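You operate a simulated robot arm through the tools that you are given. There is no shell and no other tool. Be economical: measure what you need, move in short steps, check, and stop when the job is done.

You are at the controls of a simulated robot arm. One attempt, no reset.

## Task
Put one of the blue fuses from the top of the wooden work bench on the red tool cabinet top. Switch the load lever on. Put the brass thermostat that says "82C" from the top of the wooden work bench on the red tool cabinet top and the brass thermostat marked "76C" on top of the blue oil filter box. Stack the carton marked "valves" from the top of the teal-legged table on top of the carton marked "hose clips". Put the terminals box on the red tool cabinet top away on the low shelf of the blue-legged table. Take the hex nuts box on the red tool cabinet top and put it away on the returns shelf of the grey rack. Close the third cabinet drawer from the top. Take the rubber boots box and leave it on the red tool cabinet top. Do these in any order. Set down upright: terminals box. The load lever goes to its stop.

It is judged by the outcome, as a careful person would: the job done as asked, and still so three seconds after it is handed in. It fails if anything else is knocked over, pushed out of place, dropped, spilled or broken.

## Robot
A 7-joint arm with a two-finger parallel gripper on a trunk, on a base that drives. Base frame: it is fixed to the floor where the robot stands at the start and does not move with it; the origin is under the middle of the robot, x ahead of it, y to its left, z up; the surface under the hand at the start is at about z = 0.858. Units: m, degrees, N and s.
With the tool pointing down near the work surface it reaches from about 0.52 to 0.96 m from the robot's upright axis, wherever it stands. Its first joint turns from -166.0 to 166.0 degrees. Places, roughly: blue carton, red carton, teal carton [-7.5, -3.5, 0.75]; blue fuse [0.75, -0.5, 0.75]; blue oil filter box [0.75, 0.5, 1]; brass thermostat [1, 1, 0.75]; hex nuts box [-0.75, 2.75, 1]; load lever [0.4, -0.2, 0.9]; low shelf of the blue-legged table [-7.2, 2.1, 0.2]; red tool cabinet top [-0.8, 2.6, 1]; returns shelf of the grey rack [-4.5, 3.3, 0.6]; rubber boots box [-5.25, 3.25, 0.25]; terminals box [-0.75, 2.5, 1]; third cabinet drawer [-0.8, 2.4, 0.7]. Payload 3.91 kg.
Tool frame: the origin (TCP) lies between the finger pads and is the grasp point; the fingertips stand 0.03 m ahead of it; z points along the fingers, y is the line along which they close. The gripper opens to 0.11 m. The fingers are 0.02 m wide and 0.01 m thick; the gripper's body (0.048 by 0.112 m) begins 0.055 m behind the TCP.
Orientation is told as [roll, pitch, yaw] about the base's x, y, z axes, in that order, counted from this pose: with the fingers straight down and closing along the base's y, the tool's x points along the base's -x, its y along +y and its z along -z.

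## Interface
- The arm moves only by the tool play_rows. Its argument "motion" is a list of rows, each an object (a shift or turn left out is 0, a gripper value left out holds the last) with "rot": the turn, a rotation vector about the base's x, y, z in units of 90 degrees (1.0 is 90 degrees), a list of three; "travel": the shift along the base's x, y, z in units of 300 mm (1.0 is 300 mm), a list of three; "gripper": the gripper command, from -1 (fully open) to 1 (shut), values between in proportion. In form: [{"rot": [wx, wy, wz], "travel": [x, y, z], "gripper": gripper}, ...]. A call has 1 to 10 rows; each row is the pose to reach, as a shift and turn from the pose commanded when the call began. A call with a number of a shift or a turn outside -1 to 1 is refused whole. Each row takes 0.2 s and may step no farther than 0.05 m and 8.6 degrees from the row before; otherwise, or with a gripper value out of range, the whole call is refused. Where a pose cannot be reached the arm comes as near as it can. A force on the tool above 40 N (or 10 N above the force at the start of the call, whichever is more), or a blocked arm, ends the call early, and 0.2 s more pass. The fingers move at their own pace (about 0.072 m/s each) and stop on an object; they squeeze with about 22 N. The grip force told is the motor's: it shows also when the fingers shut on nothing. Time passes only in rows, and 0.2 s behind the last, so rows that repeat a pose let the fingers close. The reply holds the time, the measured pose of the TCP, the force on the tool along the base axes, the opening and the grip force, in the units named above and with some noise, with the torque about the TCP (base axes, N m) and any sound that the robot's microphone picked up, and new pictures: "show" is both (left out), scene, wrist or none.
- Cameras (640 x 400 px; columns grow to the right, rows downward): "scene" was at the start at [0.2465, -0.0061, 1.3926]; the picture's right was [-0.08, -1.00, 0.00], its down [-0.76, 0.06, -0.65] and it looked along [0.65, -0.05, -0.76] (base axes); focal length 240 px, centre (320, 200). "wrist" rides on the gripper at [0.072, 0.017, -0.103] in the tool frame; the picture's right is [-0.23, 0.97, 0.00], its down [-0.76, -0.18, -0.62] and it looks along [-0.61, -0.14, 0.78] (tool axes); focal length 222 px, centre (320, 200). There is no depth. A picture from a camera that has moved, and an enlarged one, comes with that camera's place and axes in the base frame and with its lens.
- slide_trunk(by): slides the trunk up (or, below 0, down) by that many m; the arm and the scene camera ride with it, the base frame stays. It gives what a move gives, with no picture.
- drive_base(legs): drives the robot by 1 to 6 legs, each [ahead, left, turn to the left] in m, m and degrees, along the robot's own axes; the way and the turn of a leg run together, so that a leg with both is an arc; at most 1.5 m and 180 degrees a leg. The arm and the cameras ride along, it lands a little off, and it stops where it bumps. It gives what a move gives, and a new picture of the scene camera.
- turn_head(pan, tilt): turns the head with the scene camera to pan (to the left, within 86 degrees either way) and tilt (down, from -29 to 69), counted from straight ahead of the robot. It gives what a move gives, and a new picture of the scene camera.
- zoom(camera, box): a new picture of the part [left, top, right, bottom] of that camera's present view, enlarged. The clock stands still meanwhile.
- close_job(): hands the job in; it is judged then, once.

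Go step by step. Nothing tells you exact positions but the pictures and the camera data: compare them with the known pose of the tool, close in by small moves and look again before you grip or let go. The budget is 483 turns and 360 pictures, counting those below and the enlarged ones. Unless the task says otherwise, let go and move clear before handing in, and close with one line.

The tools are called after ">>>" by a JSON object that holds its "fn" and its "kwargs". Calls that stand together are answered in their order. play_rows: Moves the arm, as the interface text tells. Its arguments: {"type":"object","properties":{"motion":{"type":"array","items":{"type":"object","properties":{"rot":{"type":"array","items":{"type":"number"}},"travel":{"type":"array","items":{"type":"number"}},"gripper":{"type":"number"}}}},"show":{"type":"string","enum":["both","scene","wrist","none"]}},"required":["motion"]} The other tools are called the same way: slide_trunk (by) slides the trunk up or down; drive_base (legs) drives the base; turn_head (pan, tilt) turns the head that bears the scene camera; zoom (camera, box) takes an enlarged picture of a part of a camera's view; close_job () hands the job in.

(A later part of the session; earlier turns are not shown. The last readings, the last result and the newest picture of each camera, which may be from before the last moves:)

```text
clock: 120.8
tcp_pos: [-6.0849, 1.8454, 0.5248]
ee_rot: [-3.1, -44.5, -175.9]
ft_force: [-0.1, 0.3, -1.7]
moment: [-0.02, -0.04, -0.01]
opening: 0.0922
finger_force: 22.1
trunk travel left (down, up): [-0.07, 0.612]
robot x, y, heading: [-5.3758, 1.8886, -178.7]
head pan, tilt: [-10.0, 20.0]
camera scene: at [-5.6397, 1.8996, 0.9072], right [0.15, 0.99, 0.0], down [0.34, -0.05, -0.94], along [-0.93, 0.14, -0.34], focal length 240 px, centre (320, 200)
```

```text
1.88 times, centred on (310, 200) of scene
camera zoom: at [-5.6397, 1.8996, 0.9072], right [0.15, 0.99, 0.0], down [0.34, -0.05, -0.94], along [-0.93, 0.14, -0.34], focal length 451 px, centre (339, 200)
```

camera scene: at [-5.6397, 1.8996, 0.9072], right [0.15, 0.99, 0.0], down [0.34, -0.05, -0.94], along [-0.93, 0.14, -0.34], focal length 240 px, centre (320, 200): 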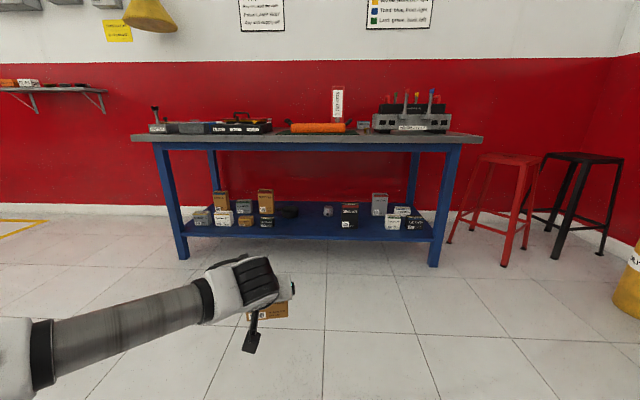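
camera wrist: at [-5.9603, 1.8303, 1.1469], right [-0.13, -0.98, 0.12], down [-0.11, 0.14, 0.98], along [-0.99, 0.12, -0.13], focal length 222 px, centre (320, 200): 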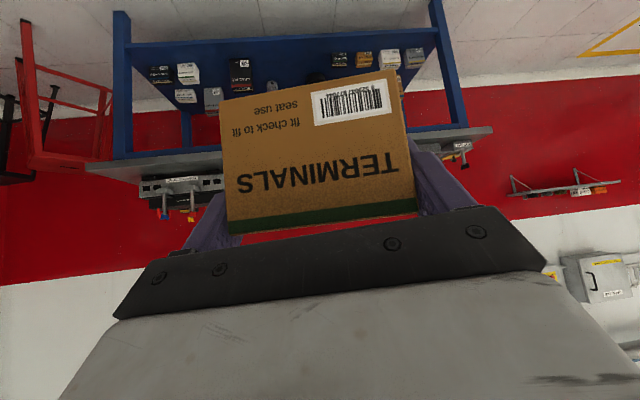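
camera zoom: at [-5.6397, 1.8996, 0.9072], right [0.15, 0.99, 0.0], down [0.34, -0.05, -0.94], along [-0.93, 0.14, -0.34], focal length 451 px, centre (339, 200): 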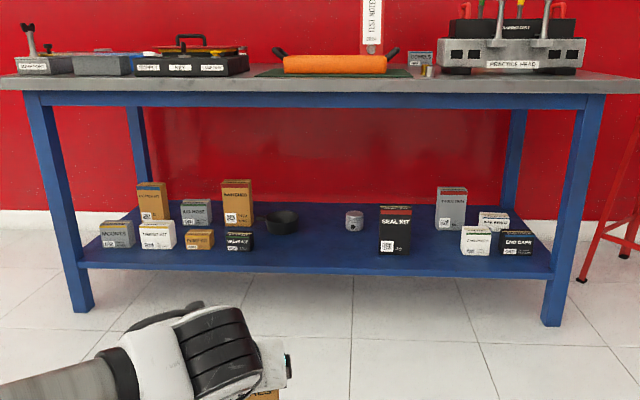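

There is a ~0.38 m gap in the front between VALVE KIT and SEAL KIT. I'll drive in line with it.

>>> {"fn": "drive_base", "kwargs": {"legs": [[0, -0.22, -1.2], [0.62, 0, 0]]}}

>>> {"fn": "turn_head", "kwargs": {"pan": 0, "tilt": 30}}

>>> {"fn": "play_rows", "kwargs": {"motion": [{"travel": [0, 0, -0.12]}, {"travel": [0, 0, -0.24]}, {"travel": [0, 0, -0.36]}, {"travel": [0, 0, -0.48]}, {"travel": [0, 0, -0.6]}, {"travel": [0, 0, -0.68]}], "show": "both"}}

```text
clock: 126.2
tcp_pos: [-6.7054, 2.0794, 0.5235]
ee_rot: [-3.2, -44.5, -177.7]
ft_force: [0.1, 0.5, -1.8]
moment: [-0.01, -0.02, -0.04]
opening: 0.0921
finger_force: 22.5
trunk travel left (down, up): [-0.07, 0.612]
robot x, y, heading: [-5.9922, 2.106, -180.2]
head pan, tilt: [-10.0, 20.0]
camera scene: at [-6.2584, 2.1224, 0.9071], right [0.17, 0.98, 0.0], down [0.34, -0.06, -0.94], along [-0.93, 0.16, -0.34], focal length 240 px, centre (320, 200)
```

scene: 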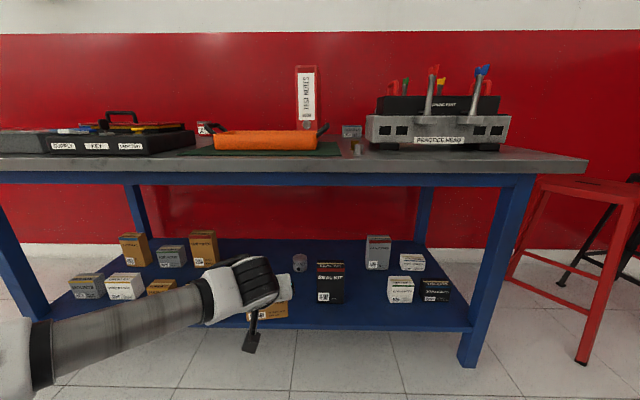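

```text
clock: 126.9
tcp_pos: [-6.704, 2.08, 0.5257]
ee_rot: [-3.2, -44.5, -177.5]
ft_force: [-0.7, 0.7, -2.4]
moment: [0.0, -0.01, -0.02]
opening: 0.0922
finger_force: 22.0
trunk travel left (down, up): [-0.07, 0.612]
robot x, y, heading: [-5.9969, 2.1067, -179.8]
head pan, tilt: [0.0, 30.0]
camera scene: at [-6.2572, 2.1063, 0.8912], right [0.0, 1.0, 0.0], down [0.5, 0.0, -0.87], along [-0.87, 0.0, -0.5], focal length 240 px, centre (320, 200)
```

scene: 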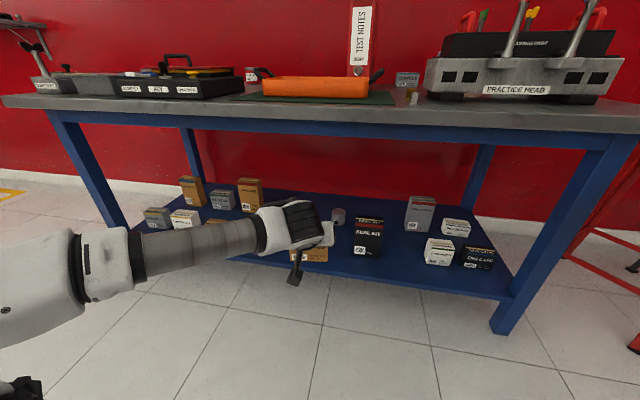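

```text
clock: 128.3
tcp_pos: [-6.7058, 2.0782, 0.3205]
ee_rot: [-3.3, -44.5, -177.5]
ft_force: [0.1, 0.3, -2.3]
moment: [0.01, -0.03, 0.02]
opening: 0.0921
finger_force: 22.0
trunk travel left (down, up): [-0.07, 0.612]
robot x, y, heading: [-5.9971, 2.1055, -180.0]
head pan, tilt: [0.0, 30.0]
camera scene: at [-6.2571, 2.1063, 0.8912], right [0.0, 1.0, 0.0], down [0.5, 0.0, -0.87], along [-0.87, 0.0, -0.5], focal length 240 px, centre (320, 200)
camera wrist: at [-6.5807, 2.0606, 0.3428], right [-0.16, -0.98, 0.12], down [-0.11, 0.14, 0.98], along [-0.98, 0.14, -0.13], focal length 222 px, centre (320, 200)
```

scene: 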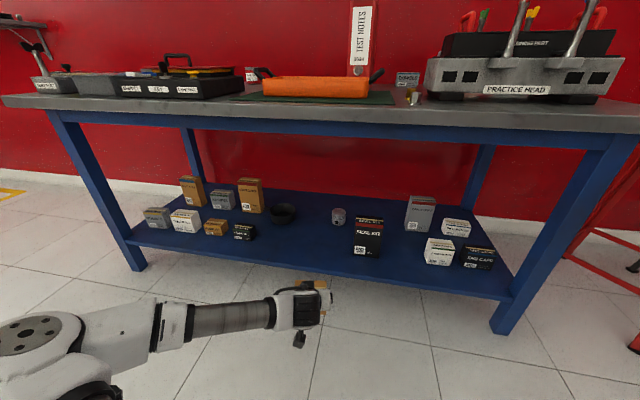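
wrist: 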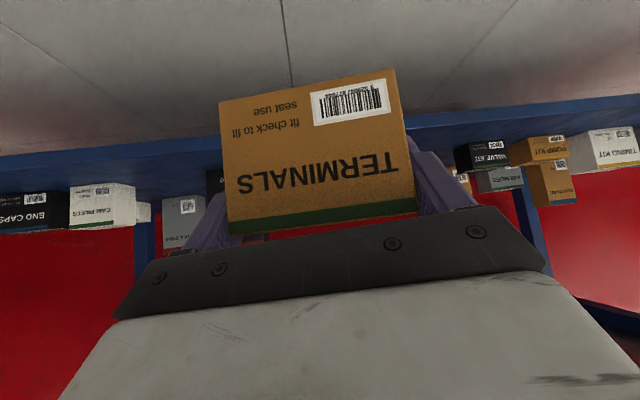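

Clear gap. I drive 0.14 m closer, then slide the box in over the shelf.

>>> {"fn": "drive_base", "kwargs": {"legs": [[0.14, 0, 0]]}}

>>> {"fn": "play_rows", "kwargs": {"motion": [{"travel": [-0.08, -0.05, 0.02]}, {"travel": [-0.16, -0.08, 0.02]}, {"travel": [-0.24, -0.08, 0.02]}, {"travel": [-0.32, -0.08, 0.02]}], "show": "both"}}

```text
clock: 129.7
tcp_pos: [-6.8553, 2.0828, 0.3212]
ee_rot: [-3.2, -44.6, -178.0]
ft_force: [-0.3, -0.5, -2.6]
moment: [0.02, -0.04, -0.01]
opening: 0.0917
finger_force: 22.0
trunk travel left (down, up): [-0.07, 0.612]
robot x, y, heading: [-6.1457, 2.1018, 180.0]
head pan, tilt: [0.0, 30.0]
camera scene: at [-6.4066, 2.1082, 0.891], right [0.01, 1.0, 0.0], down [0.5, 0.0, -0.87], along [-0.87, 0.01, -0.5], focal length 240 px, centre (320, 200)
```

scene: 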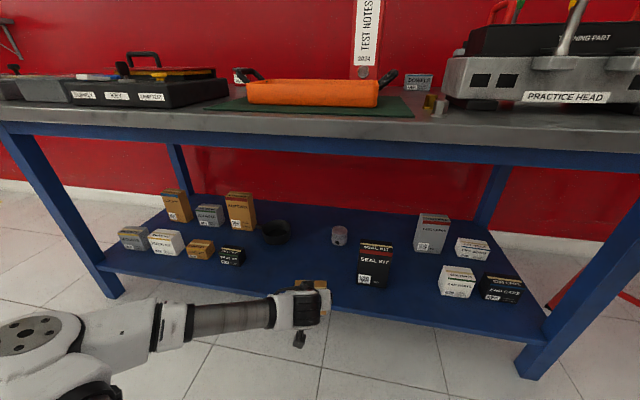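

```text
clock: 130.7
tcp_pos: [-6.9504, 2.0584, 0.3262]
ee_rot: [-3.1, -44.5, -177.9]
ft_force: [-0.4, 0.6, -1.6]
moment: [0.03, 0.0, 0.0]
opening: 0.0918
finger_force: 22.0
trunk travel left (down, up): [-0.07, 0.612]
robot x, y, heading: [-6.1465, 2.1073, 179.8]
head pan, tilt: [0.0, 30.0]
camera scene: at [-6.4066, 2.1082, 0.8911], right [0.01, 1.0, 0.0], down [0.5, 0.0, -0.87], along [-0.87, 0.01, -0.5], focal length 240 px, centre (320, 200)
camera wrist: at [-6.8271, 2.0397, 0.3484], right [-0.16, -0.98, 0.12], down [-0.11, 0.14, 0.98], along [-0.98, 0.15, -0.13], focal length 222 px, centre (320, 200)
```

scene: 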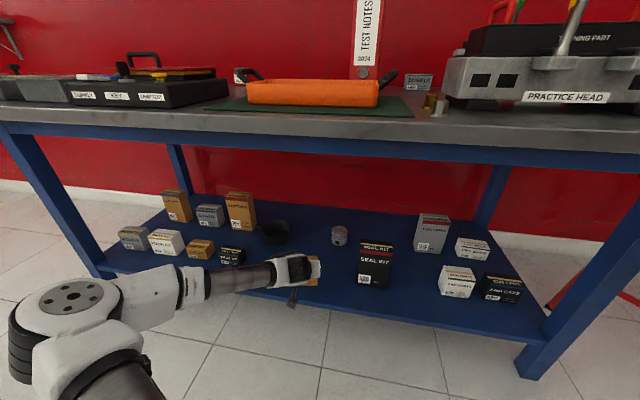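
wrist: 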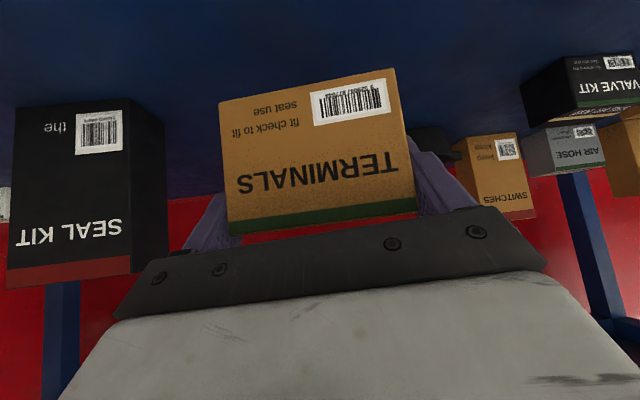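

>>> {"fn": "play_rows", "kwargs": {"motion": [{"travel": [-0.08, -0.03, 0]}, {"travel": [-0.15, -0.05, 0]}, {"travel": [-0.15, -0.05, -0.05]}, {"travel": [-0.15, -0.05, -0.09]}, {"travel": [-0.15, -0.05, -0.12]}], "show": "wrist"}}

```text
clock: 131.9
tcp_pos: [-6.994, 2.0441, 0.292]
ee_rot: [-3.2, -44.5, -177.9]
ft_force: [1.4, 0.0, -2.1]
moment: [-0.04, -0.02, 0.02]
opening: 0.0918
finger_force: 21.7
trunk travel left (down, up): [-0.07, 0.612]
robot x, y, heading: [-6.143, 2.1063, 179.8]
head pan, tilt: [0.0, 30.0]
camera wrist: at [-6.8715, 2.0245, 0.314], right [-0.16, -0.98, 0.12], down [-0.11, 0.14, 0.98], along [-0.98, 0.15, -0.13], focal length 222 px, centre (320, 200)
```

wrist: 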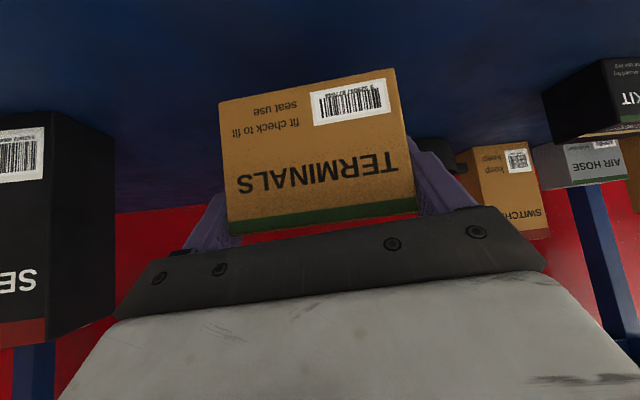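

>>> {"fn": "play_rows", "kwargs": {"motion": [{"travel": [0, 0, -0.012]}, {"travel": [0, 0, -0.024]}, {"travel": [0, 0, -0.036]}, {"travel": [0, 0, -0.048]}], "show": "wrist"}}

```text
clock: 132.9
tcp_pos: [-6.996, 2.0437, 0.2775]
ee_rot: [-3.3, -44.4, -178.0]
ft_force: [-0.2, -0.8, -2.2]
moment: [0.0, -0.02, 0.0]
opening: 0.0919
finger_force: 21.8
trunk travel left (down, up): [-0.07, 0.612]
robot x, y, heading: [-6.1469, 2.1057, 180.0]
head pan, tilt: [0.0, 30.0]
camera wrist: at [-6.8707, 2.025, 0.2991], right [-0.16, -0.98, 0.12], down [-0.11, 0.14, 0.98], along [-0.98, 0.15, -0.13], focal length 222 px, centre (320, 200)
```

wrist: 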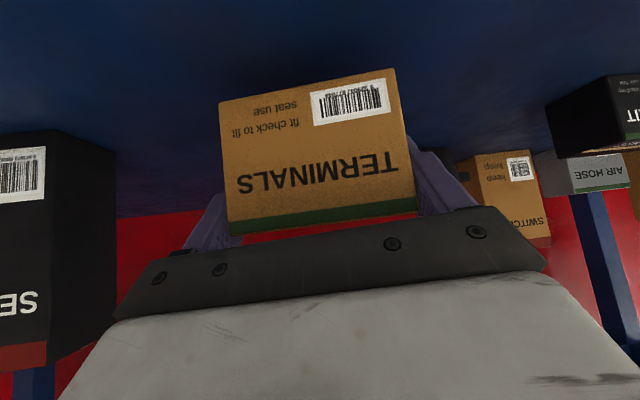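

>>> {"fn": "play_rows", "kwargs": {"motion": [{"travel": [0, 0, -0.01]}, {"travel": [0, 0, -0.02]}, {"travel": [0, 0, -0.03]}, {"travel": [0, 0, -0.04]}], "show": "none"}}

```text
clock: 133.9
tcp_pos: [-6.9952, 2.0442, 0.2635]
ee_rot: [-3.1, -44.5, -177.9]
ft_force: [-0.1, 0.5, -2.0]
moment: [-0.01, -0.07, 0.01]
opening: 0.092
finger_force: 22.3
trunk travel left (down, up): [-0.07, 0.612]
robot x, y, heading: [-6.1415, 2.1054, 179.6]
head pan, tilt: [0.0, 30.0]
```

>>> {"fn": "play_rows", "kwargs": {"motion": [{"travel": [0, 0, -0.01]}, {"travel": [0, 0, -0.02]}, {"travel": [0, 0, -0.03]}, {"travel": [0, 0, -0.04]}], "show": "wrist"}}

```text
clock: 134.9
tcp_pos: [-6.9958, 2.0426, 0.2519]
ee_rot: [-3.2, -44.5, -177.9]
ft_force: [-0.6, 0.9, -2.4]
moment: [0.01, -0.04, 0.0]
opening: 0.0919
finger_force: 22.0
trunk travel left (down, up): [-0.07, 0.612]
robot x, y, heading: [-6.1463, 2.1066, 179.8]
head pan, tilt: [0.0, 30.0]
camera wrist: at [-6.8707, 2.0253, 0.2744], right [-0.16, -0.98, 0.12], down [-0.11, 0.14, 0.98], along [-0.98, 0.15, -0.13], focal length 222 px, centre (320, 200)
```

wrist: 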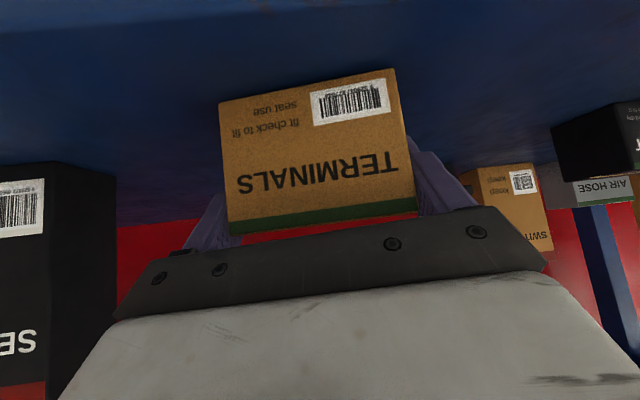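

>>> {"fn": "play_rows", "kwargs": {"motion": [{"travel": [0, 0, -0.01]}, {"travel": [0, 0, -0.02]}, {"travel": [0, 0, -0.03]}, {"travel": [0, 0, -0.04]}], "show": "none"}}

```text
clock: 135.9
tcp_pos: [-6.9974, 2.0431, 0.2438]
ee_rot: [-3.2, -44.7, -178.0]
ft_force: [-1.2, -0.2, 21.7]
moment: [-0.81, -0.01, -0.03]
opening: 0.0922
finger_force: 22.1
trunk travel left (down, up): [-0.07, 0.612]
robot x, y, heading: [-6.1479, 2.1055, 179.8]
head pan, tilt: [0.0, 30.0]
```

Contact on one edge; I'll level the box by ~1.7° and release.

>>> {"fn": "play_rows", "kwargs": {"motion": [{"travel": [0, 0, 0.008], "rot": [-0.01, 0, 0]}, {"travel": [0, 0, 0.008], "rot": [-0.02, 0, 0]}, {"travel": [0, 0, 0.002], "rot": [-0.02, 0, 0]}], "show": "none"}}

```text
clock: 136.7
tcp_pos: [-6.9956, 2.0439, 0.2398]
ee_rot: [-0.7, -44.6, -179.6]
ft_force: [5.0, 2.5, 13.0]
moment: [0.38, -0.16, -0.13]
opening: 0.0912
finger_force: 22.8
trunk travel left (down, up): [-0.07, 0.612]
robot x, y, heading: [-6.1416, 2.1087, 179.7]
head pan, tilt: [0.0, 30.0]
```

>>> {"fn": "play_rows", "kwargs": {"motion": [{"rot": [0.004, 0, 0], "gripper": 0.7}, {"rot": [0.004, 0, 0], "gripper": 0.4}, {"rot": [0.004, 0, 0], "gripper": -1}, {"rot": [0.004, 0, 0]}, {"rot": [0.004, 0, 0], "travel": [0.08, 0, 0.08]}, {"rot": [0.004, 0, 0], "travel": [0.18, 0, 0.18]}, {"rot": [0.004, 0, 0], "travel": [0.29, 0, 0.26]}, {"travel": [0.4, 0, 0.3]}], "show": "both"}}

```text
clock: 138.5
tcp_pos: [-6.8731, 2.0444, 0.3307]
ee_rot: [-0.6, -44.5, -179.6]
ft_force: [0.6, 0.3, -0.6]
moment: [0.0, 0.02, 0.02]
opening: 0.1097
finger_force: 0.0
trunk travel left (down, up): [-0.07, 0.612]
robot x, y, heading: [-6.1468, 2.1044, 179.7]
head pan, tilt: [0.0, 30.0]
camera scene: at [-6.4066, 2.1082, 0.8911], right [0.01, 1.0, 0.0], down [0.5, 0.0, -0.87], along [-0.87, 0.01, -0.5], focal length 240 px, centre (320, 200)
camera wrist: at [-6.75, 2.0264, 0.3535], right [-0.16, -0.97, 0.15], down [-0.11, 0.17, 0.98], along [-0.98, 0.14, -0.13], focal length 222 px, centre (320, 200)
```

scene: 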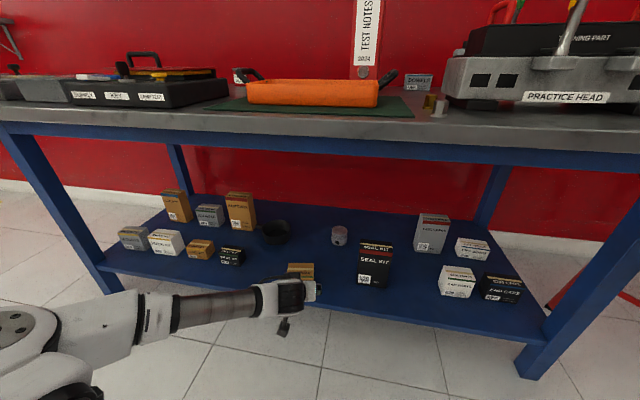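
wrist: 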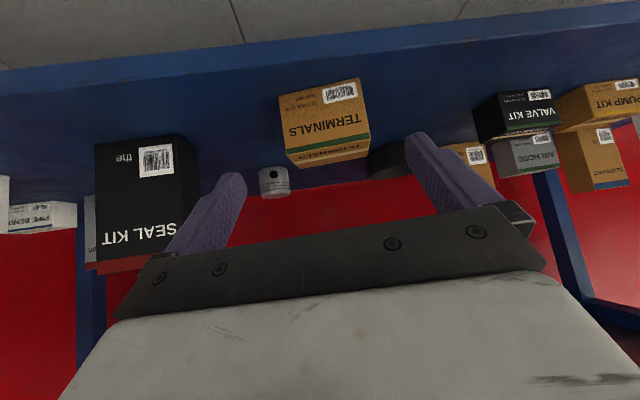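

The terminals box stands upright on the shelf. Next I back away and turn to the rack area to find the rubber boots box.

>>> {"fn": "drive_base", "kwargs": {"legs": [[-0.85, 0.25, 0], [0, 0, -90]]}}

>>> {"fn": "turn_head", "kwargs": {"pan": 0, "tilt": 25}}

```text
clock: 147.1
tcp_pos: [-5.363, 2.5818, 0.3293]
ee_rot: [-0.6, -44.6, 90.0]
ft_force: [-0.4, -0.8, -0.2]
moment: [0.01, 0.01, -0.01]
opening: 0.11
finger_force: 0.0
trunk travel left (down, up): [-0.07, 0.612]
robot x, y, heading: [-5.3041, 1.8536, 89.3]
head pan, tilt: [0.0, 30.0]
camera scene: at [-5.3018, 2.1129, 0.8912], right [1.0, -0.01, 0.0], down [-0.01, -0.5, -0.87], along [0.01, 0.87, -0.5], focal length 240 px, centre (320, 200)
```

scene: 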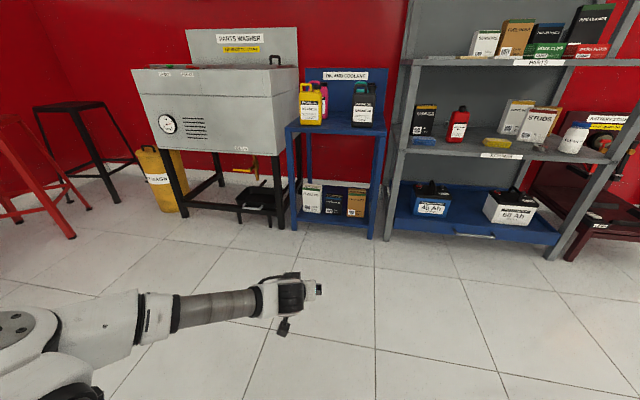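

```text
clock: 147.7
tcp_pos: [-5.3625, 2.582, 0.3309]
ee_rot: [-0.5, -44.4, 90.0]
ft_force: [0.0, -0.6, -0.6]
moment: [0.01, -0.02, -0.04]
opening: 0.11
finger_force: 0.1
trunk travel left (down, up): [-0.07, 0.612]
robot x, y, heading: [-5.3045, 1.853, 89.1]
head pan, tilt: [0.0, 25.0]
camera scene: at [-5.3018, 2.1146, 0.8991], right [1.0, -0.01, 0.0], down [0.0, -0.42, -0.91], along [0.01, 0.91, -0.42], focal length 240 px, centre (320, 200)
```

scene: 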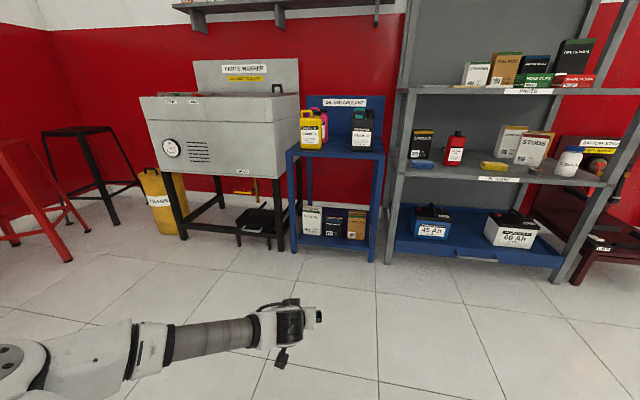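

>>> {"fn": "zoom", "kwargs": {"camera": "scene", "box": [280, 180, 400, 270]}}

>>> {"fn": "zoom", "kwargs": {"camera": "scene", "box": [390, 70, 640, 220]}}

```text
4.44 times, centred on (340, 225) of scene
camera zoom: at [-5.3018, 2.1146, 0.8991], right [1.0, -0.01, 0.0], down [0.0, -0.42, -0.91], along [0.01, 0.91, -0.42], focal length 1065 px, centre (231, 89)
```

zoom: 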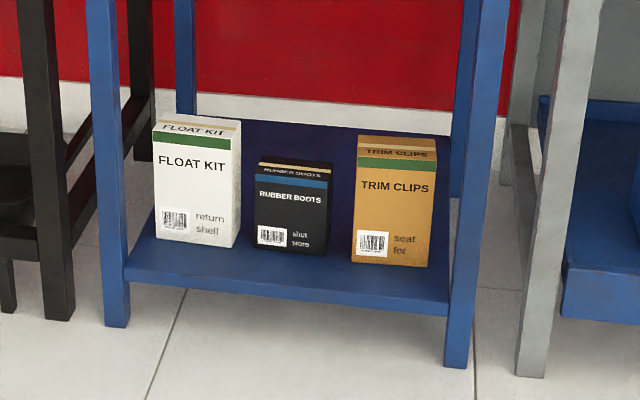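

```text
2.56 times, centred on (515, 145) of scene
camera zoom: at [-5.3018, 2.1146, 0.8991], right [1.0, -0.01, 0.0], down [0.0, -0.42, -0.91], along [0.01, 0.91, -0.42], focal length 613 px, centre (-179, 341)
```

zoom: 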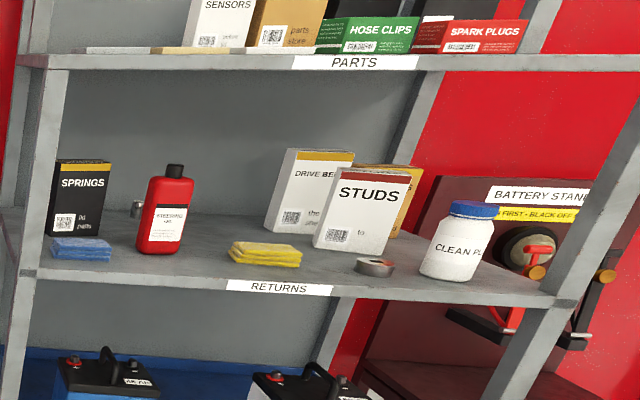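

The RUBBER BOOTS box is black, between FLOAT KIT and TRIM CLIPS on the blue stand's low shelf. I'll move in and inspect the gaps.

>>> {"fn": "drive_base", "kwargs": {"legs": [[0.33, -0.14, 0.9]]}}

>>> {"fn": "play_rows", "kwargs": {"motion": [{"travel": [0, 0, 0]}], "show": "wrist"}}

```text
clock: 150.0
tcp_pos: [-5.2394, 2.9089, 0.3303]
ee_rot: [-0.6, -44.5, 91.3]
ft_force: [0.1, 0.3, 0.7]
moment: [0.02, 0.01, -0.02]
opening: 0.1102
finger_force: 0.0
trunk travel left (down, up): [-0.07, 0.612]
robot x, y, heading: [-5.165, 2.1809, 90.6]
head pan, tilt: [0.0, 25.0]
camera scene: at [-5.1691, 2.4435, 0.8991], right [1.0, 0.01, 0.0], down [0.0, -0.42, -0.91], along [-0.01, 0.91, -0.42], focal length 240 px, centre (320, 200)
```

scene: 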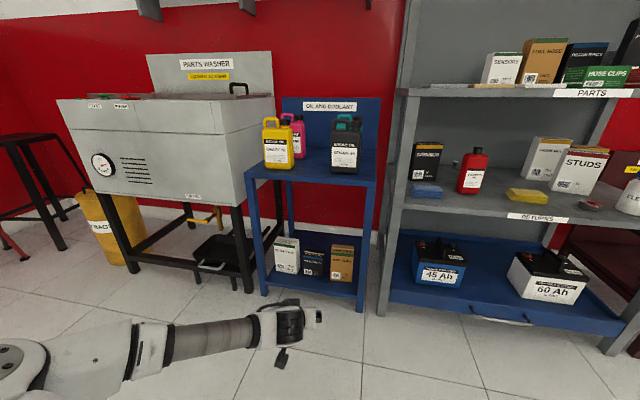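

```text
clock: 150.4
tcp_pos: [-5.2394, 2.9104, 0.3298]
ee_rot: [-0.6, -44.5, 91.4]
ft_force: [0.7, 0.3, -0.1]
moment: [-0.01, 0.01, 0.0]
opening: 0.11
finger_force: 0.0
trunk travel left (down, up): [-0.07, 0.612]
robot x, y, heading: [-5.1665, 2.1815, 90.9]
head pan, tilt: [0.0, 25.0]
camera wrist: at [-5.2547, 2.7845, 0.3534], right [-0.98, 0.15, 0.15], down [0.17, 0.11, 0.98], along [0.13, 0.98, -0.13], focal length 222 px, centre (320, 200)
```

wrist: 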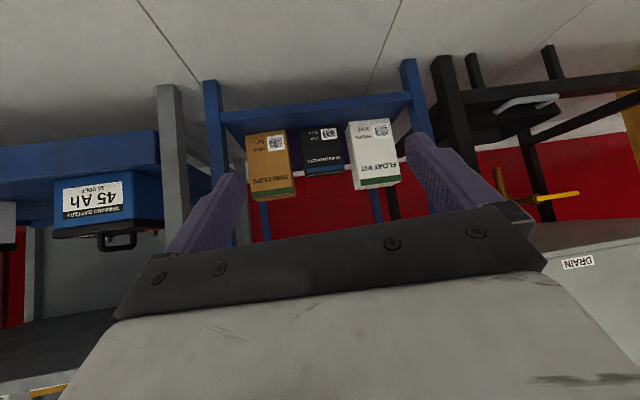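

>>> {"fn": "zoom", "kwargs": {"camera": "wrist", "box": [200, 80, 440, 230]}}

>>> {"fn": "zoom", "kwargs": {"camera": "scene", "box": [240, 210, 400, 310]}}

```text
2.67 times, centred on (320, 155) of wrist
camera zoom: at [-5.2547, 2.7845, 0.3534], right [-0.98, 0.15, 0.15], down [0.17, 0.11, 0.98], along [0.13, 0.98, -0.13], focal length 592 px, centre (320, 320)
```

zoom: 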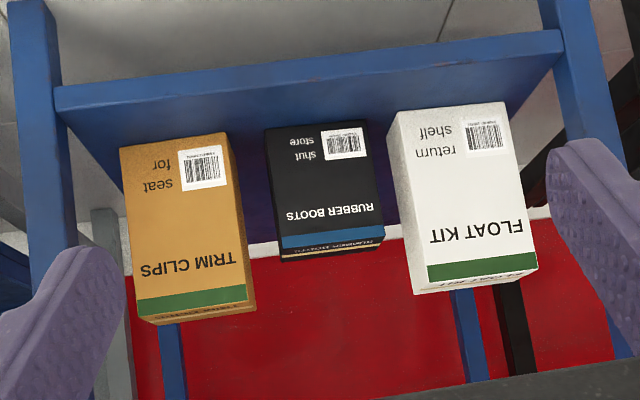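

```text
4.00 times, centred on (320, 260) of scene
camera zoom: at [-5.1691, 2.4435, 0.8991], right [1.0, 0.01, 0.0], down [0.0, -0.42, -0.91], along [-0.01, 0.91, -0.42], focal length 958 px, centre (320, -40)
```

zoom: 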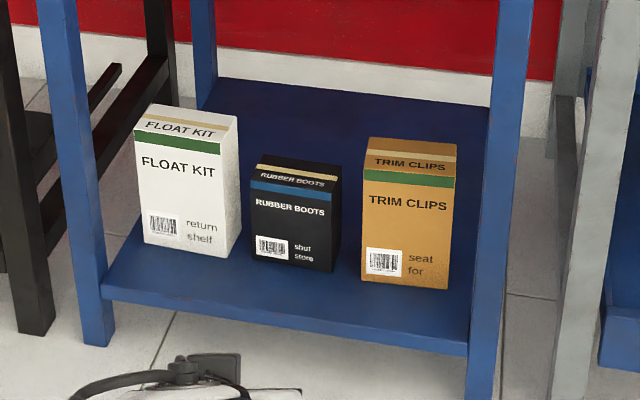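

Triangulating: the box front is at about (-5.208, 3.306), z 0.105–0.215, 0.097 wide, and the stand is yawed about -10°. I'll align the robot to it.

>>> {"fn": "drive_base", "kwargs": {"legs": [[0, 0, -9.9], [0.2, 0.154, 0]]}}

>>> {"fn": "play_rows", "kwargs": {"motion": [{"travel": [0, 0, 0]}], "show": "wrist"}}

```text
clock: 153.0
tcp_pos: [-5.235, 3.1317, 0.3315]
ee_rot: [-0.6, -44.6, 81.5]
ft_force: [1.0, -0.1, -0.1]
moment: [0.0, 0.02, -0.01]
opening: 0.1096
finger_force: 0.1
trunk travel left (down, up): [-0.07, 0.612]
robot x, y, heading: [-5.2857, 2.4021, 80.8]
head pan, tilt: [0.0, 25.0]
camera scene: at [-5.2448, 2.6597, 0.8991], right [0.99, -0.16, 0.0], down [-0.07, -0.42, -0.91], along [0.14, 0.9, -0.42], focal length 240 px, centre (320, 200)
```

scene: 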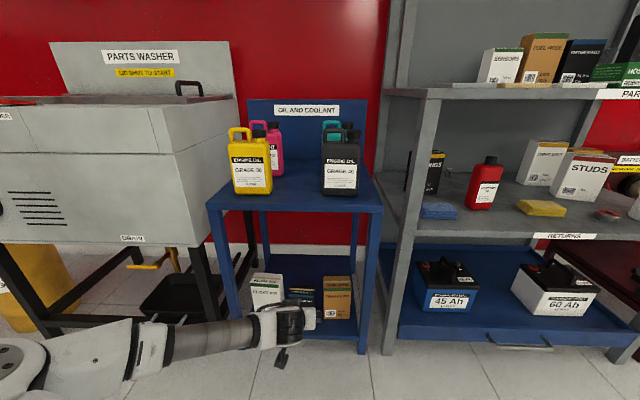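

```text
clock: 153.4
tcp_pos: [-5.2358, 3.1309, 0.3302]
ee_rot: [-0.7, -44.4, 81.6]
ft_force: [0.0, -0.2, 0.3]
moment: [0.01, 0.02, -0.03]
opening: 0.11
finger_force: 0.1
trunk travel left (down, up): [-0.07, 0.612]
robot x, y, heading: [-5.2876, 2.3989, 80.7]
head pan, tilt: [0.0, 25.0]
camera wrist: at [-5.2719, 3.0104, 0.3534], right [-0.94, 0.31, 0.15], down [0.18, 0.08, 0.98], along [0.29, 0.95, -0.13], focal length 222 px, centre (320, 200)
```

wrist: 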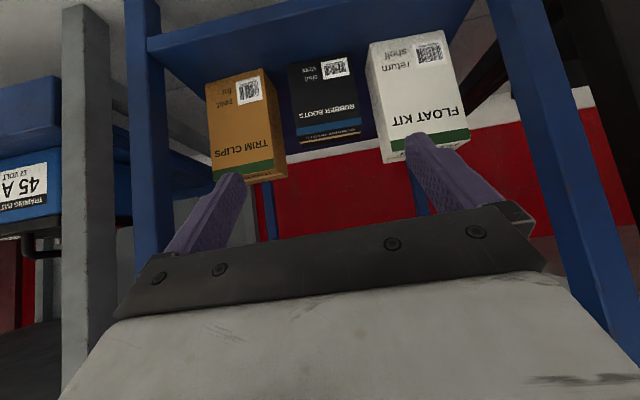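

Aligned: the box lies straight ahead by ~0.20 m. Move to pre-grasp with an opening of 0.10 m and check.

>>> {"fn": "play_rows", "kwargs": {"motion": [{"travel": [0.016, 0.105, -0.065], "gripper": -0.82}, {"travel": [0.032, 0.21, -0.13]}, {"travel": [0.047, 0.317, -0.197]}], "show": "wrist"}}

```text
clock: 154.2
tcp_pos: [-5.2215, 3.2249, 0.2715]
ee_rot: [-0.6, -44.5, 81.6]
ft_force: [0.4, 0.0, -0.3]
moment: [-0.05, 0.01, 0.01]
opening: 0.1001
finger_force: 0.1
trunk travel left (down, up): [-0.07, 0.612]
robot x, y, heading: [-5.2832, 2.3994, 81.0]
head pan, tilt: [0.0, 25.0]
camera wrist: at [-5.2578, 3.1039, 0.2951], right [-0.94, 0.31, 0.15], down [0.18, 0.08, 0.98], along [0.29, 0.95, -0.13], focal length 222 px, centre (320, 200)
```

wrist: 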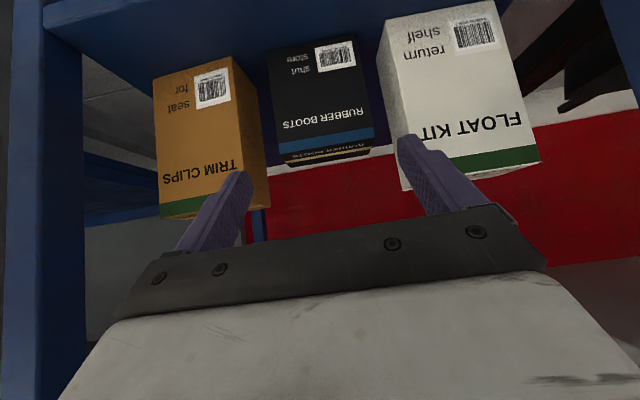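

Centred within ~2 mm. Advance along the finger axis.

>>> {"fn": "play_rows", "kwargs": {"motion": [{"travel": [0.012, 0.085, -0.085]}, {"travel": [0.024, 0.17, -0.17]}, {"travel": [0.037, 0.255, -0.255]}], "show": "wrist"}}

```text
clock: 155.0
tcp_pos: [-5.2115, 3.3021, 0.1957]
ee_rot: [-0.7, -44.5, 81.6]
ft_force: [-0.2, -0.4, -0.5]
moment: [-0.01, 0.03, -0.01]
opening: 0.1006
finger_force: 0.8
trunk travel left (down, up): [-0.07, 0.612]
robot x, y, heading: [-5.2867, 2.4011, 80.9]
head pan, tilt: [0.0, 25.0]
camera wrist: at [-5.2479, 3.1808, 0.2188], right [-0.94, 0.31, 0.15], down [0.18, 0.08, 0.98], along [0.29, 0.95, -0.13], focal length 222 px, centre (320, 200)
```

wrist: 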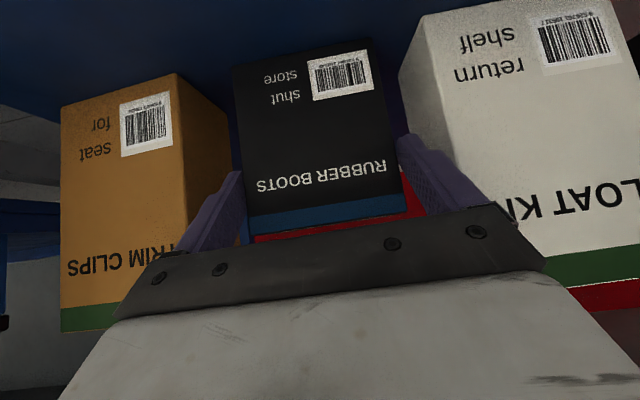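

>>> {"fn": "play_rows", "kwargs": {"motion": [{"travel": [0.005, 0.035, -0.035]}, {"travel": [0.009, 0.06, -0.055]}], "show": "none"}}

>>> {"fn": "play_rows", "kwargs": {"motion": [{"gripper": 1}, {"gripper": 1}, {"gripper": 1}], "show": "wrist"}}

```text
clock: 155.6
tcp_pos: [-5.2093, 3.3207, 0.1825]
ee_rot: [-0.5, -44.7, 81.6]
ft_force: [-0.1, -0.1, 0.1]
moment: [0.03, -0.02, 0.01]
opening: 0.1001
finger_force: 0.1
trunk travel left (down, up): [-0.07, 0.612]
robot x, y, heading: [-5.2887, 2.3989, 80.6]
head pan, tilt: [0.0, 25.0]
```

```text
clock: 156.4
tcp_pos: [-5.2085, 3.3207, 0.1816]
ee_rot: [-0.6, -44.6, 81.5]
ft_force: [0.2, 1.2, 0.1]
moment: [0.01, 0.01, 0.0]
opening: 0.0979
finger_force: 21.6
trunk travel left (down, up): [-0.07, 0.612]
robot x, y, heading: [-5.2831, 2.402, 81.0]
head pan, tilt: [0.0, 25.0]
camera wrist: at [-5.2444, 3.2001, 0.205], right [-0.94, 0.31, 0.15], down [0.18, 0.08, 0.98], along [0.29, 0.95, -0.13], focal length 222 px, centre (320, 200)
```

wrist: 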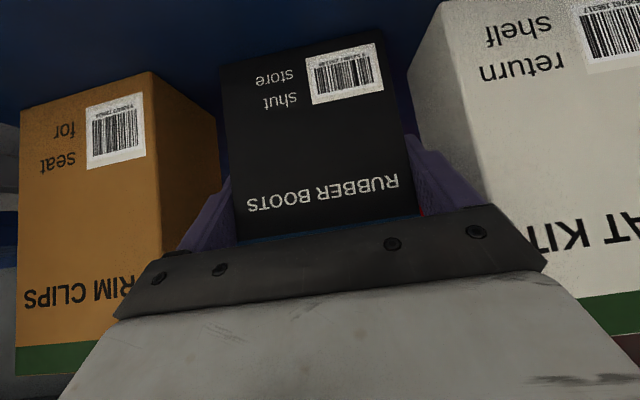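

>>> {"fn": "play_rows", "kwargs": {"motion": [{"travel": [0, 0, 0.04]}, {"travel": [0, 0, 0.1]}, {"travel": [0, 0, 0.18]}, {"travel": [-0.018, -0.12, 0.22]}, {"travel": [-0.04, -0.26, 0.26]}, {"travel": [-0.06, -0.4, 0.3]}], "show": "wrist"}}

```text
clock: 157.8
tcp_pos: [-5.2264, 3.2009, 0.2683]
ee_rot: [-0.7, -44.6, 81.6]
ft_force: [-1.1, 0.1, -1.1]
moment: [-0.05, 0.05, -0.01]
opening: 0.0977
finger_force: 21.9
trunk travel left (down, up): [-0.07, 0.612]
robot x, y, heading: [-5.2824, 2.3995, 80.8]
head pan, tilt: [0.0, 25.0]
camera wrist: at [-5.2619, 3.0809, 0.2906], right [-0.94, 0.31, 0.15], down [0.18, 0.08, 0.98], along [0.29, 0.95, -0.13], focal length 222 px, centre (320, 200)
```

wrist: 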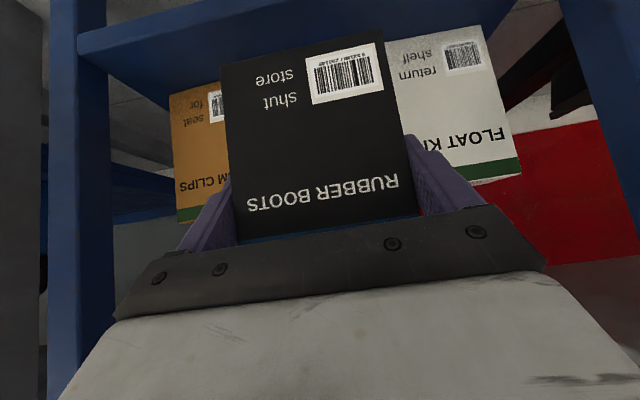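

Boots box is out cleanly. Back away, raise the trunk, and strafe to the red cabinet.

>>> {"fn": "drive_base", "kwargs": {"legs": [[-0.9, 0, 0]]}}

>>> {"fn": "slide_trunk", "kwargs": {"by": 0.4}}

>>> {"fn": "slide_trunk", "kwargs": {"by": 0.2}}

>>> {"fn": "drive_base", "kwargs": {"legs": [[0, -1.45, 9], [0, -1.45, 0], [0, -1.45, 0]]}}

```text
clock: 162.5
tcp_pos: [-5.3531, 2.3198, 0.2671]
ee_rot: [-0.5, -44.5, 79.4]
ft_force: [0.8, -0.1, -1.8]
moment: [-0.03, 0.01, -0.02]
opening: 0.0975
finger_force: 21.9
trunk travel left (down, up): [-0.07, 0.612]
robot x, y, heading: [-5.4459, 1.5205, 78.6]
head pan, tilt: [0.0, 25.0]
camera scene: at [-5.3926, 1.7793, 0.8991], right [0.98, -0.2, 0.0], down [-0.08, -0.41, -0.91], along [0.18, 0.89, -0.42], focal length 240 px, centre (320, 200)
```

scene: 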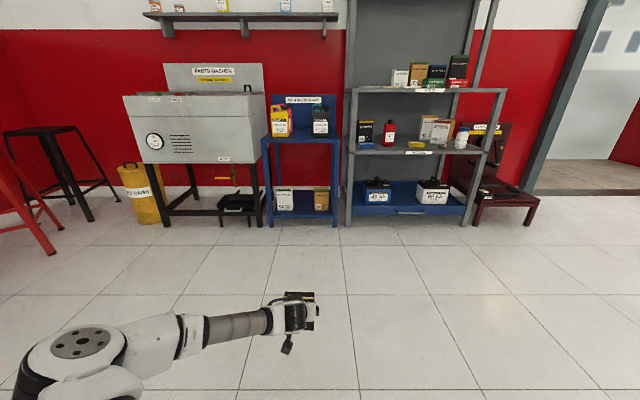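

```text
clock: 166.3
tcp_pos: [-5.3517, 2.32, 0.6674]
ee_rot: [-0.6, -44.5, 79.4]
ft_force: [-0.6, -0.4, -2.7]
moment: [0.0, -0.01, -0.01]
opening: 0.0972
finger_force: 22.2
trunk travel left (down, up): [-0.47, 0.212]
robot x, y, heading: [-5.4427, 1.5259, 78.6]
head pan, tilt: [0.0, 25.0]
```

```text
clock: 168.5
tcp_pos: [-5.3529, 2.3203, 0.867]
ee_rot: [-0.6, -44.6, 79.4]
ft_force: [0.1, 0.6, -2.5]
moment: [-0.02, 0.02, 0.04]
opening: 0.0969
finger_force: 22.1
trunk travel left (down, up): [-0.67, 0.012]
robot x, y, heading: [-5.4477, 1.5239, 78.8]
head pan, tilt: [0.0, 25.0]
```

```text
clock: 202.0
tcp_pos: [-1.1264, 2.0635, 0.8662]
ee_rot: [-0.7, -44.5, 88.1]
ft_force: [-0.3, -0.4, -2.9]
moment: [0.0, 0.0, -0.01]
opening: 0.0968
finger_force: 22.7
trunk travel left (down, up): [-0.67, 0.012]
robot x, y, heading: [-1.0986, 1.256, 87.6]
head pan, tilt: [0.0, 25.0]
camera scene: at [-1.0844, 1.5227, 1.4991], right [1.0, -0.05, 0.0], down [-0.02, -0.42, -0.91], along [0.04, 0.91, -0.42], focal length 240 px, centre (320, 200)
```

scene: 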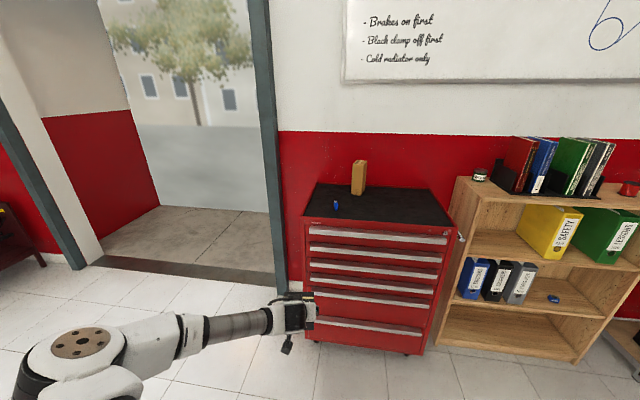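

>>> {"fn": "play_rows", "kwargs": {"motion": [{"travel": [0, 0, 0.16]}, {"travel": [0, 0, 0.32]}, {"travel": [0, 0, 0.48]}, {"travel": [0, 0, 0.64]}, {"travel": [0, 0, 0.8]}, {"travel": [0, 0, 0.95]}], "show": "none"}}

>>> {"fn": "drive_base", "kwargs": {"legs": [[0, -0.48, 2.4], [0.41, 0, 0]]}}

>>> {"fn": "play_rows", "kwargs": {"motion": [{"travel": [0, 0, 0]}], "show": "wrist"}}

```text
clock: 203.4
tcp_pos: [-1.1182, 2.0603, 1.1473]
ee_rot: [-0.8, -44.1, 87.1]
ft_force: [0.4, 0.1, -2.2]
moment: [-0.04, 0.01, -0.04]
opening: 0.0968
finger_force: 21.7
trunk travel left (down, up): [-0.67, 0.012]
robot x, y, heading: [-1.0978, 1.2607, 87.4]
head pan, tilt: [0.0, 25.0]
```

```text
clock: 209.7
tcp_pos: [-0.7098, 2.4627, 1.1478]
ee_rot: [-1.4, -44.3, 91.2]
ft_force: [0.5, 0.0, -2.7]
moment: [-0.05, 0.02, -0.04]
opening: 0.0968
finger_force: 22.5
trunk travel left (down, up): [-0.67, 0.012]
robot x, y, heading: [-0.6387, 1.6634, 90.5]
head pan, tilt: [0.0, 25.0]
camera scene: at [-0.6411, 1.9278, 1.4989], right [1.0, 0.01, 0.0], down [0.0, -0.42, -0.91], along [-0.01, 0.91, -0.42], focal length 240 px, centre (320, 200)
```

scene: 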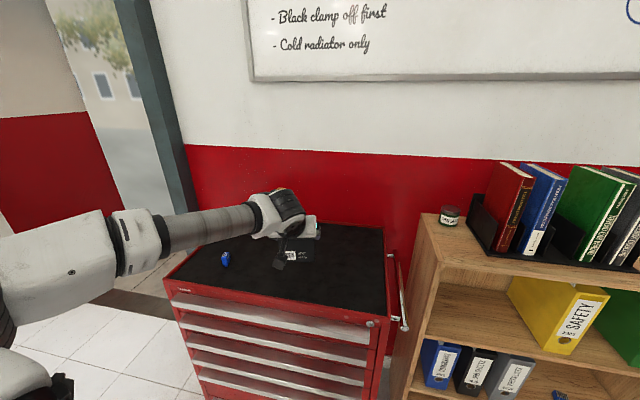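

```text
clock: 210.1
tcp_pos: [-0.7075, 2.4624, 1.1468]
ee_rot: [-1.4, -44.2, 91.2]
ft_force: [-0.5, -0.7, -3.4]
moment: [-0.06, 0.01, -0.01]
opening: 0.0965
finger_force: 22.0
trunk travel left (down, up): [-0.67, 0.012]
robot x, y, heading: [-0.636, 1.6645, 90.8]
head pan, tilt: [0.0, 25.0]
camera wrist: at [-0.725, 2.337, 1.1703], right [-0.98, 0.16, 0.14], down [0.16, 0.11, 0.98], along [0.14, 0.98, -0.13], focal length 222 px, centre (320, 200)
```

wrist: 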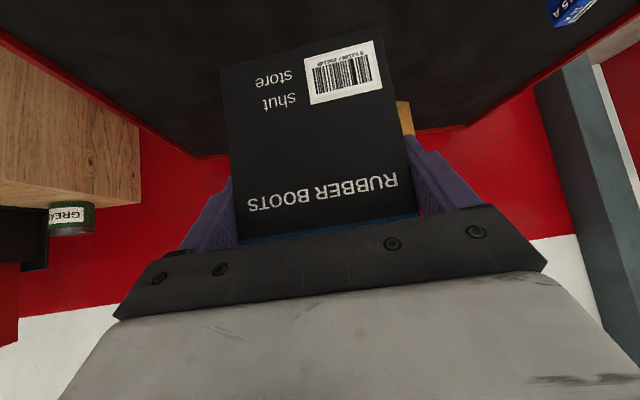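

>>> {"fn": "play_rows", "kwargs": {"motion": [{"travel": [0.14, 0.06, 0]}, {"travel": [0.28, 0.15, 0]}, {"travel": [0.28, 0.24, -0.05]}, {"travel": [0.28, 0.24, -0.17]}, {"travel": [0.28, 0.24, -0.27]}], "show": "both"}}

```text
clock: 211.3
tcp_pos: [-0.6271, 2.5338, 1.066]
ee_rot: [-1.4, -44.4, 91.1]
ft_force: [0.2, 0.1, -2.5]
moment: [-0.05, -0.02, -0.02]
opening: 0.0966
finger_force: 22.0
trunk travel left (down, up): [-0.67, 0.012]
robot x, y, heading: [-0.6353, 1.663, 90.6]
head pan, tilt: [0.0, 25.0]
camera scene: at [-0.6412, 1.9276, 1.499], right [1.0, 0.01, 0.0], down [0.01, -0.42, -0.91], along [-0.01, 0.91, -0.42], focal length 240 px, centre (320, 200)
camera wrist: at [-0.6438, 2.4093, 1.0896], right [-0.98, 0.16, 0.14], down [0.16, 0.11, 0.98], along [0.14, 0.98, -0.13], focal length 222 px, centre (320, 200)
```

scene: 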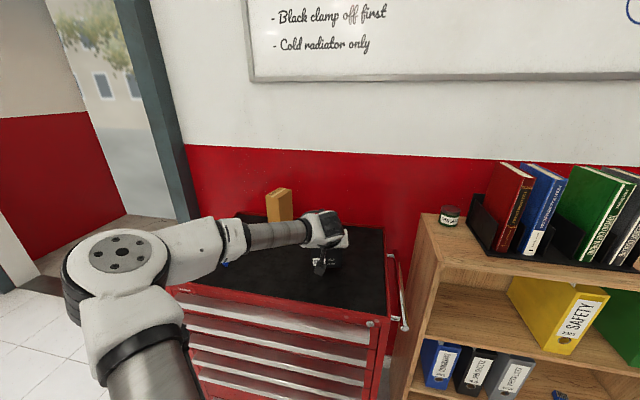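
wrist: 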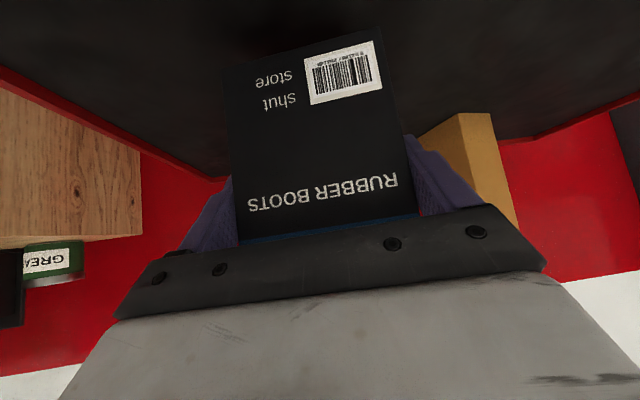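

>>> {"fn": "play_rows", "kwargs": {"motion": [{"travel": [0, 0, -0.015]}, {"travel": [0, 0, -0.03]}, {"travel": [0, 0, -0.045]}, {"travel": [0, 0, -0.055]}], "show": "none"}}

```text
clock: 212.3
tcp_pos: [-0.6258, 2.5331, 1.051]
ee_rot: [-1.3, -44.3, 91.2]
ft_force: [0.7, -0.3, -1.6]
moment: [-0.05, -0.01, 0.01]
opening: 0.0968
finger_force: 22.2
trunk travel left (down, up): [-0.67, 0.012]
robot x, y, heading: [-0.6388, 1.6651, 90.7]
head pan, tilt: [0.0, 25.0]
```

>>> {"fn": "play_rows", "kwargs": {"motion": [{"travel": [0, 0, -0.01]}, {"travel": [0, 0, -0.02]}, {"travel": [0, 0, -0.03]}, {"travel": [0, 0, -0.04]}], "show": "none"}}

```text
clock: 213.3
tcp_pos: [-0.6239, 2.5331, 1.0436]
ee_rot: [-1.4, -44.7, 91.0]
ft_force: [1.2, 1.8, 17.5]
moment: [0.02, 0.88, -0.01]
opening: 0.0965
finger_force: 21.8
trunk travel left (down, up): [-0.67, 0.012]
robot x, y, heading: [-0.6378, 1.6643, 90.6]
head pan, tilt: [0.0, 25.0]
```

>>> {"fn": "play_rows", "kwargs": {"motion": [{"travel": [0, 0, 0.004], "rot": [0, 0.008, 0]}, {"travel": [0, 0, 0.002], "rot": [0, 0.014, 0]}], "show": "none"}}

```text
clock: 213.9
tcp_pos: [-0.6238, 2.5326, 1.0408]
ee_rot: [0.2, -44.6, 90.0]
ft_force: [3.6, 1.7, 19.7]
moment: [0.36, -0.82, -0.2]
opening: 0.0966
finger_force: 22.2
trunk travel left (down, up): [-0.67, 0.012]
robot x, y, heading: [-0.6381, 1.6639, 90.6]
head pan, tilt: [0.0, 25.0]
```

Slightly over-corrected; halve it, then release and withdraw along the finger axis.

>>> {"fn": "play_rows", "kwargs": {"motion": [{"travel": [0, 0, 0.004], "rot": [0, -0.006, 0]}, {"travel": [0, 0, 0.004], "rot": [0, -0.006, 0], "gripper": 0.5}, {"travel": [0, 0, 0.004], "rot": [0, -0.006, 0], "gripper": -1}, {"travel": [0, 0, 0.004], "rot": [0, -0.006, 0]}, {"travel": [0, -0.07, 0.07]}, {"travel": [0, -0.17, 0.17]}, {"travel": [0, -0.28, 0.28]}, {"travel": [0, -0.38, 0.38]}], "show": "both"}}

```text
clock: 215.7
tcp_pos: [-0.6257, 2.4207, 1.1524]
ee_rot: [0.4, -44.3, 89.9]
ft_force: [-0.4, 0.4, 0.4]
moment: [0.0, -0.02, 0.0]
opening: 0.1103
finger_force: 0.1
trunk travel left (down, up): [-0.67, 0.012]
robot x, y, heading: [-0.6341, 1.6643, 90.6]
head pan, tilt: [0.0, 25.0]
camera scene: at [-0.6412, 1.9263, 1.4992], right [1.0, 0.01, 0.0], down [0.0, -0.42, -0.91], along [-0.01, 0.91, -0.42], focal length 240 px, centre (320, 200)
camera wrist: at [-0.6413, 2.2959, 1.1758], right [-0.97, 0.16, 0.16], down [0.18, 0.11, 0.98], along [0.14, 0.98, -0.14], focal length 222 px, centre (320, 200)
```

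scene: 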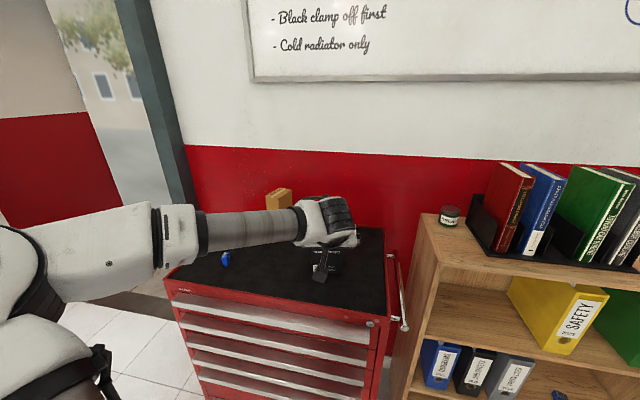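
wrist: 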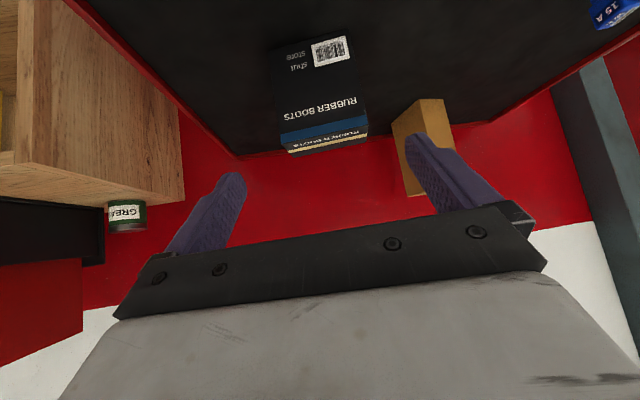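

Boots box is placed. Now shift the hand left to look at the hex nuts box.

>>> {"fn": "play_rows", "kwargs": {"motion": [{"travel": [-0.15, -0.06, 0.06]}, {"travel": [-0.3, -0.12, 0.1]}, {"travel": [-0.45, -0.18, 0.1]}], "show": "wrist"}}

>>> {"fn": "zoom", "kwargs": {"camera": "scene", "box": [220, 160, 380, 300]}}

>>> {"fn": "zoom", "kwargs": {"camera": "wrist", "box": [250, 60, 450, 200]}}

```text
refused: row 1 steps farther than a row can; nothing moved
```

```text
2.86 times, centred on (300, 230) of scene
camera zoom: at [-0.6412, 1.9263, 1.4992], right [1.0, 0.01, 0.0], down [0.0, -0.42, -0.91], along [-0.01, 0.91, -0.42], focal length 684 px, centre (377, 114)
```

zoom: 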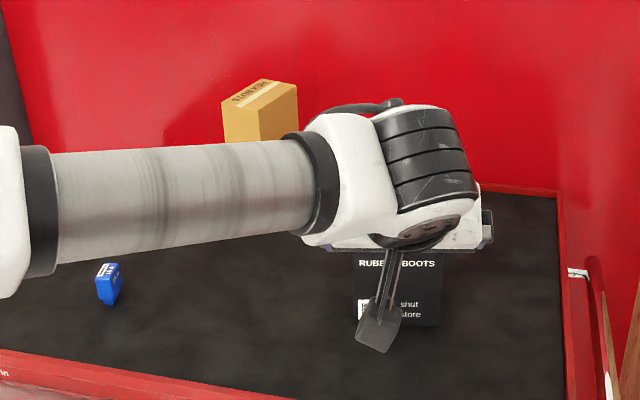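

```text
2.86 times, centred on (350, 130) of wrist
camera zoom: at [-0.6413, 2.2959, 1.1758], right [-0.97, 0.16, 0.16], down [0.18, 0.11, 0.98], along [0.14, 0.98, -0.14], focal length 635 px, centre (234, 400)
```

zoom: 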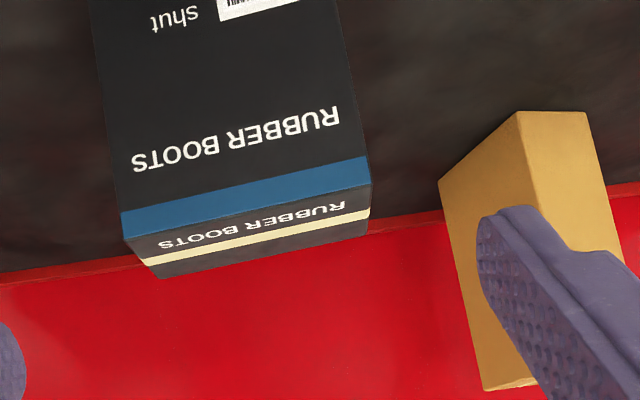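

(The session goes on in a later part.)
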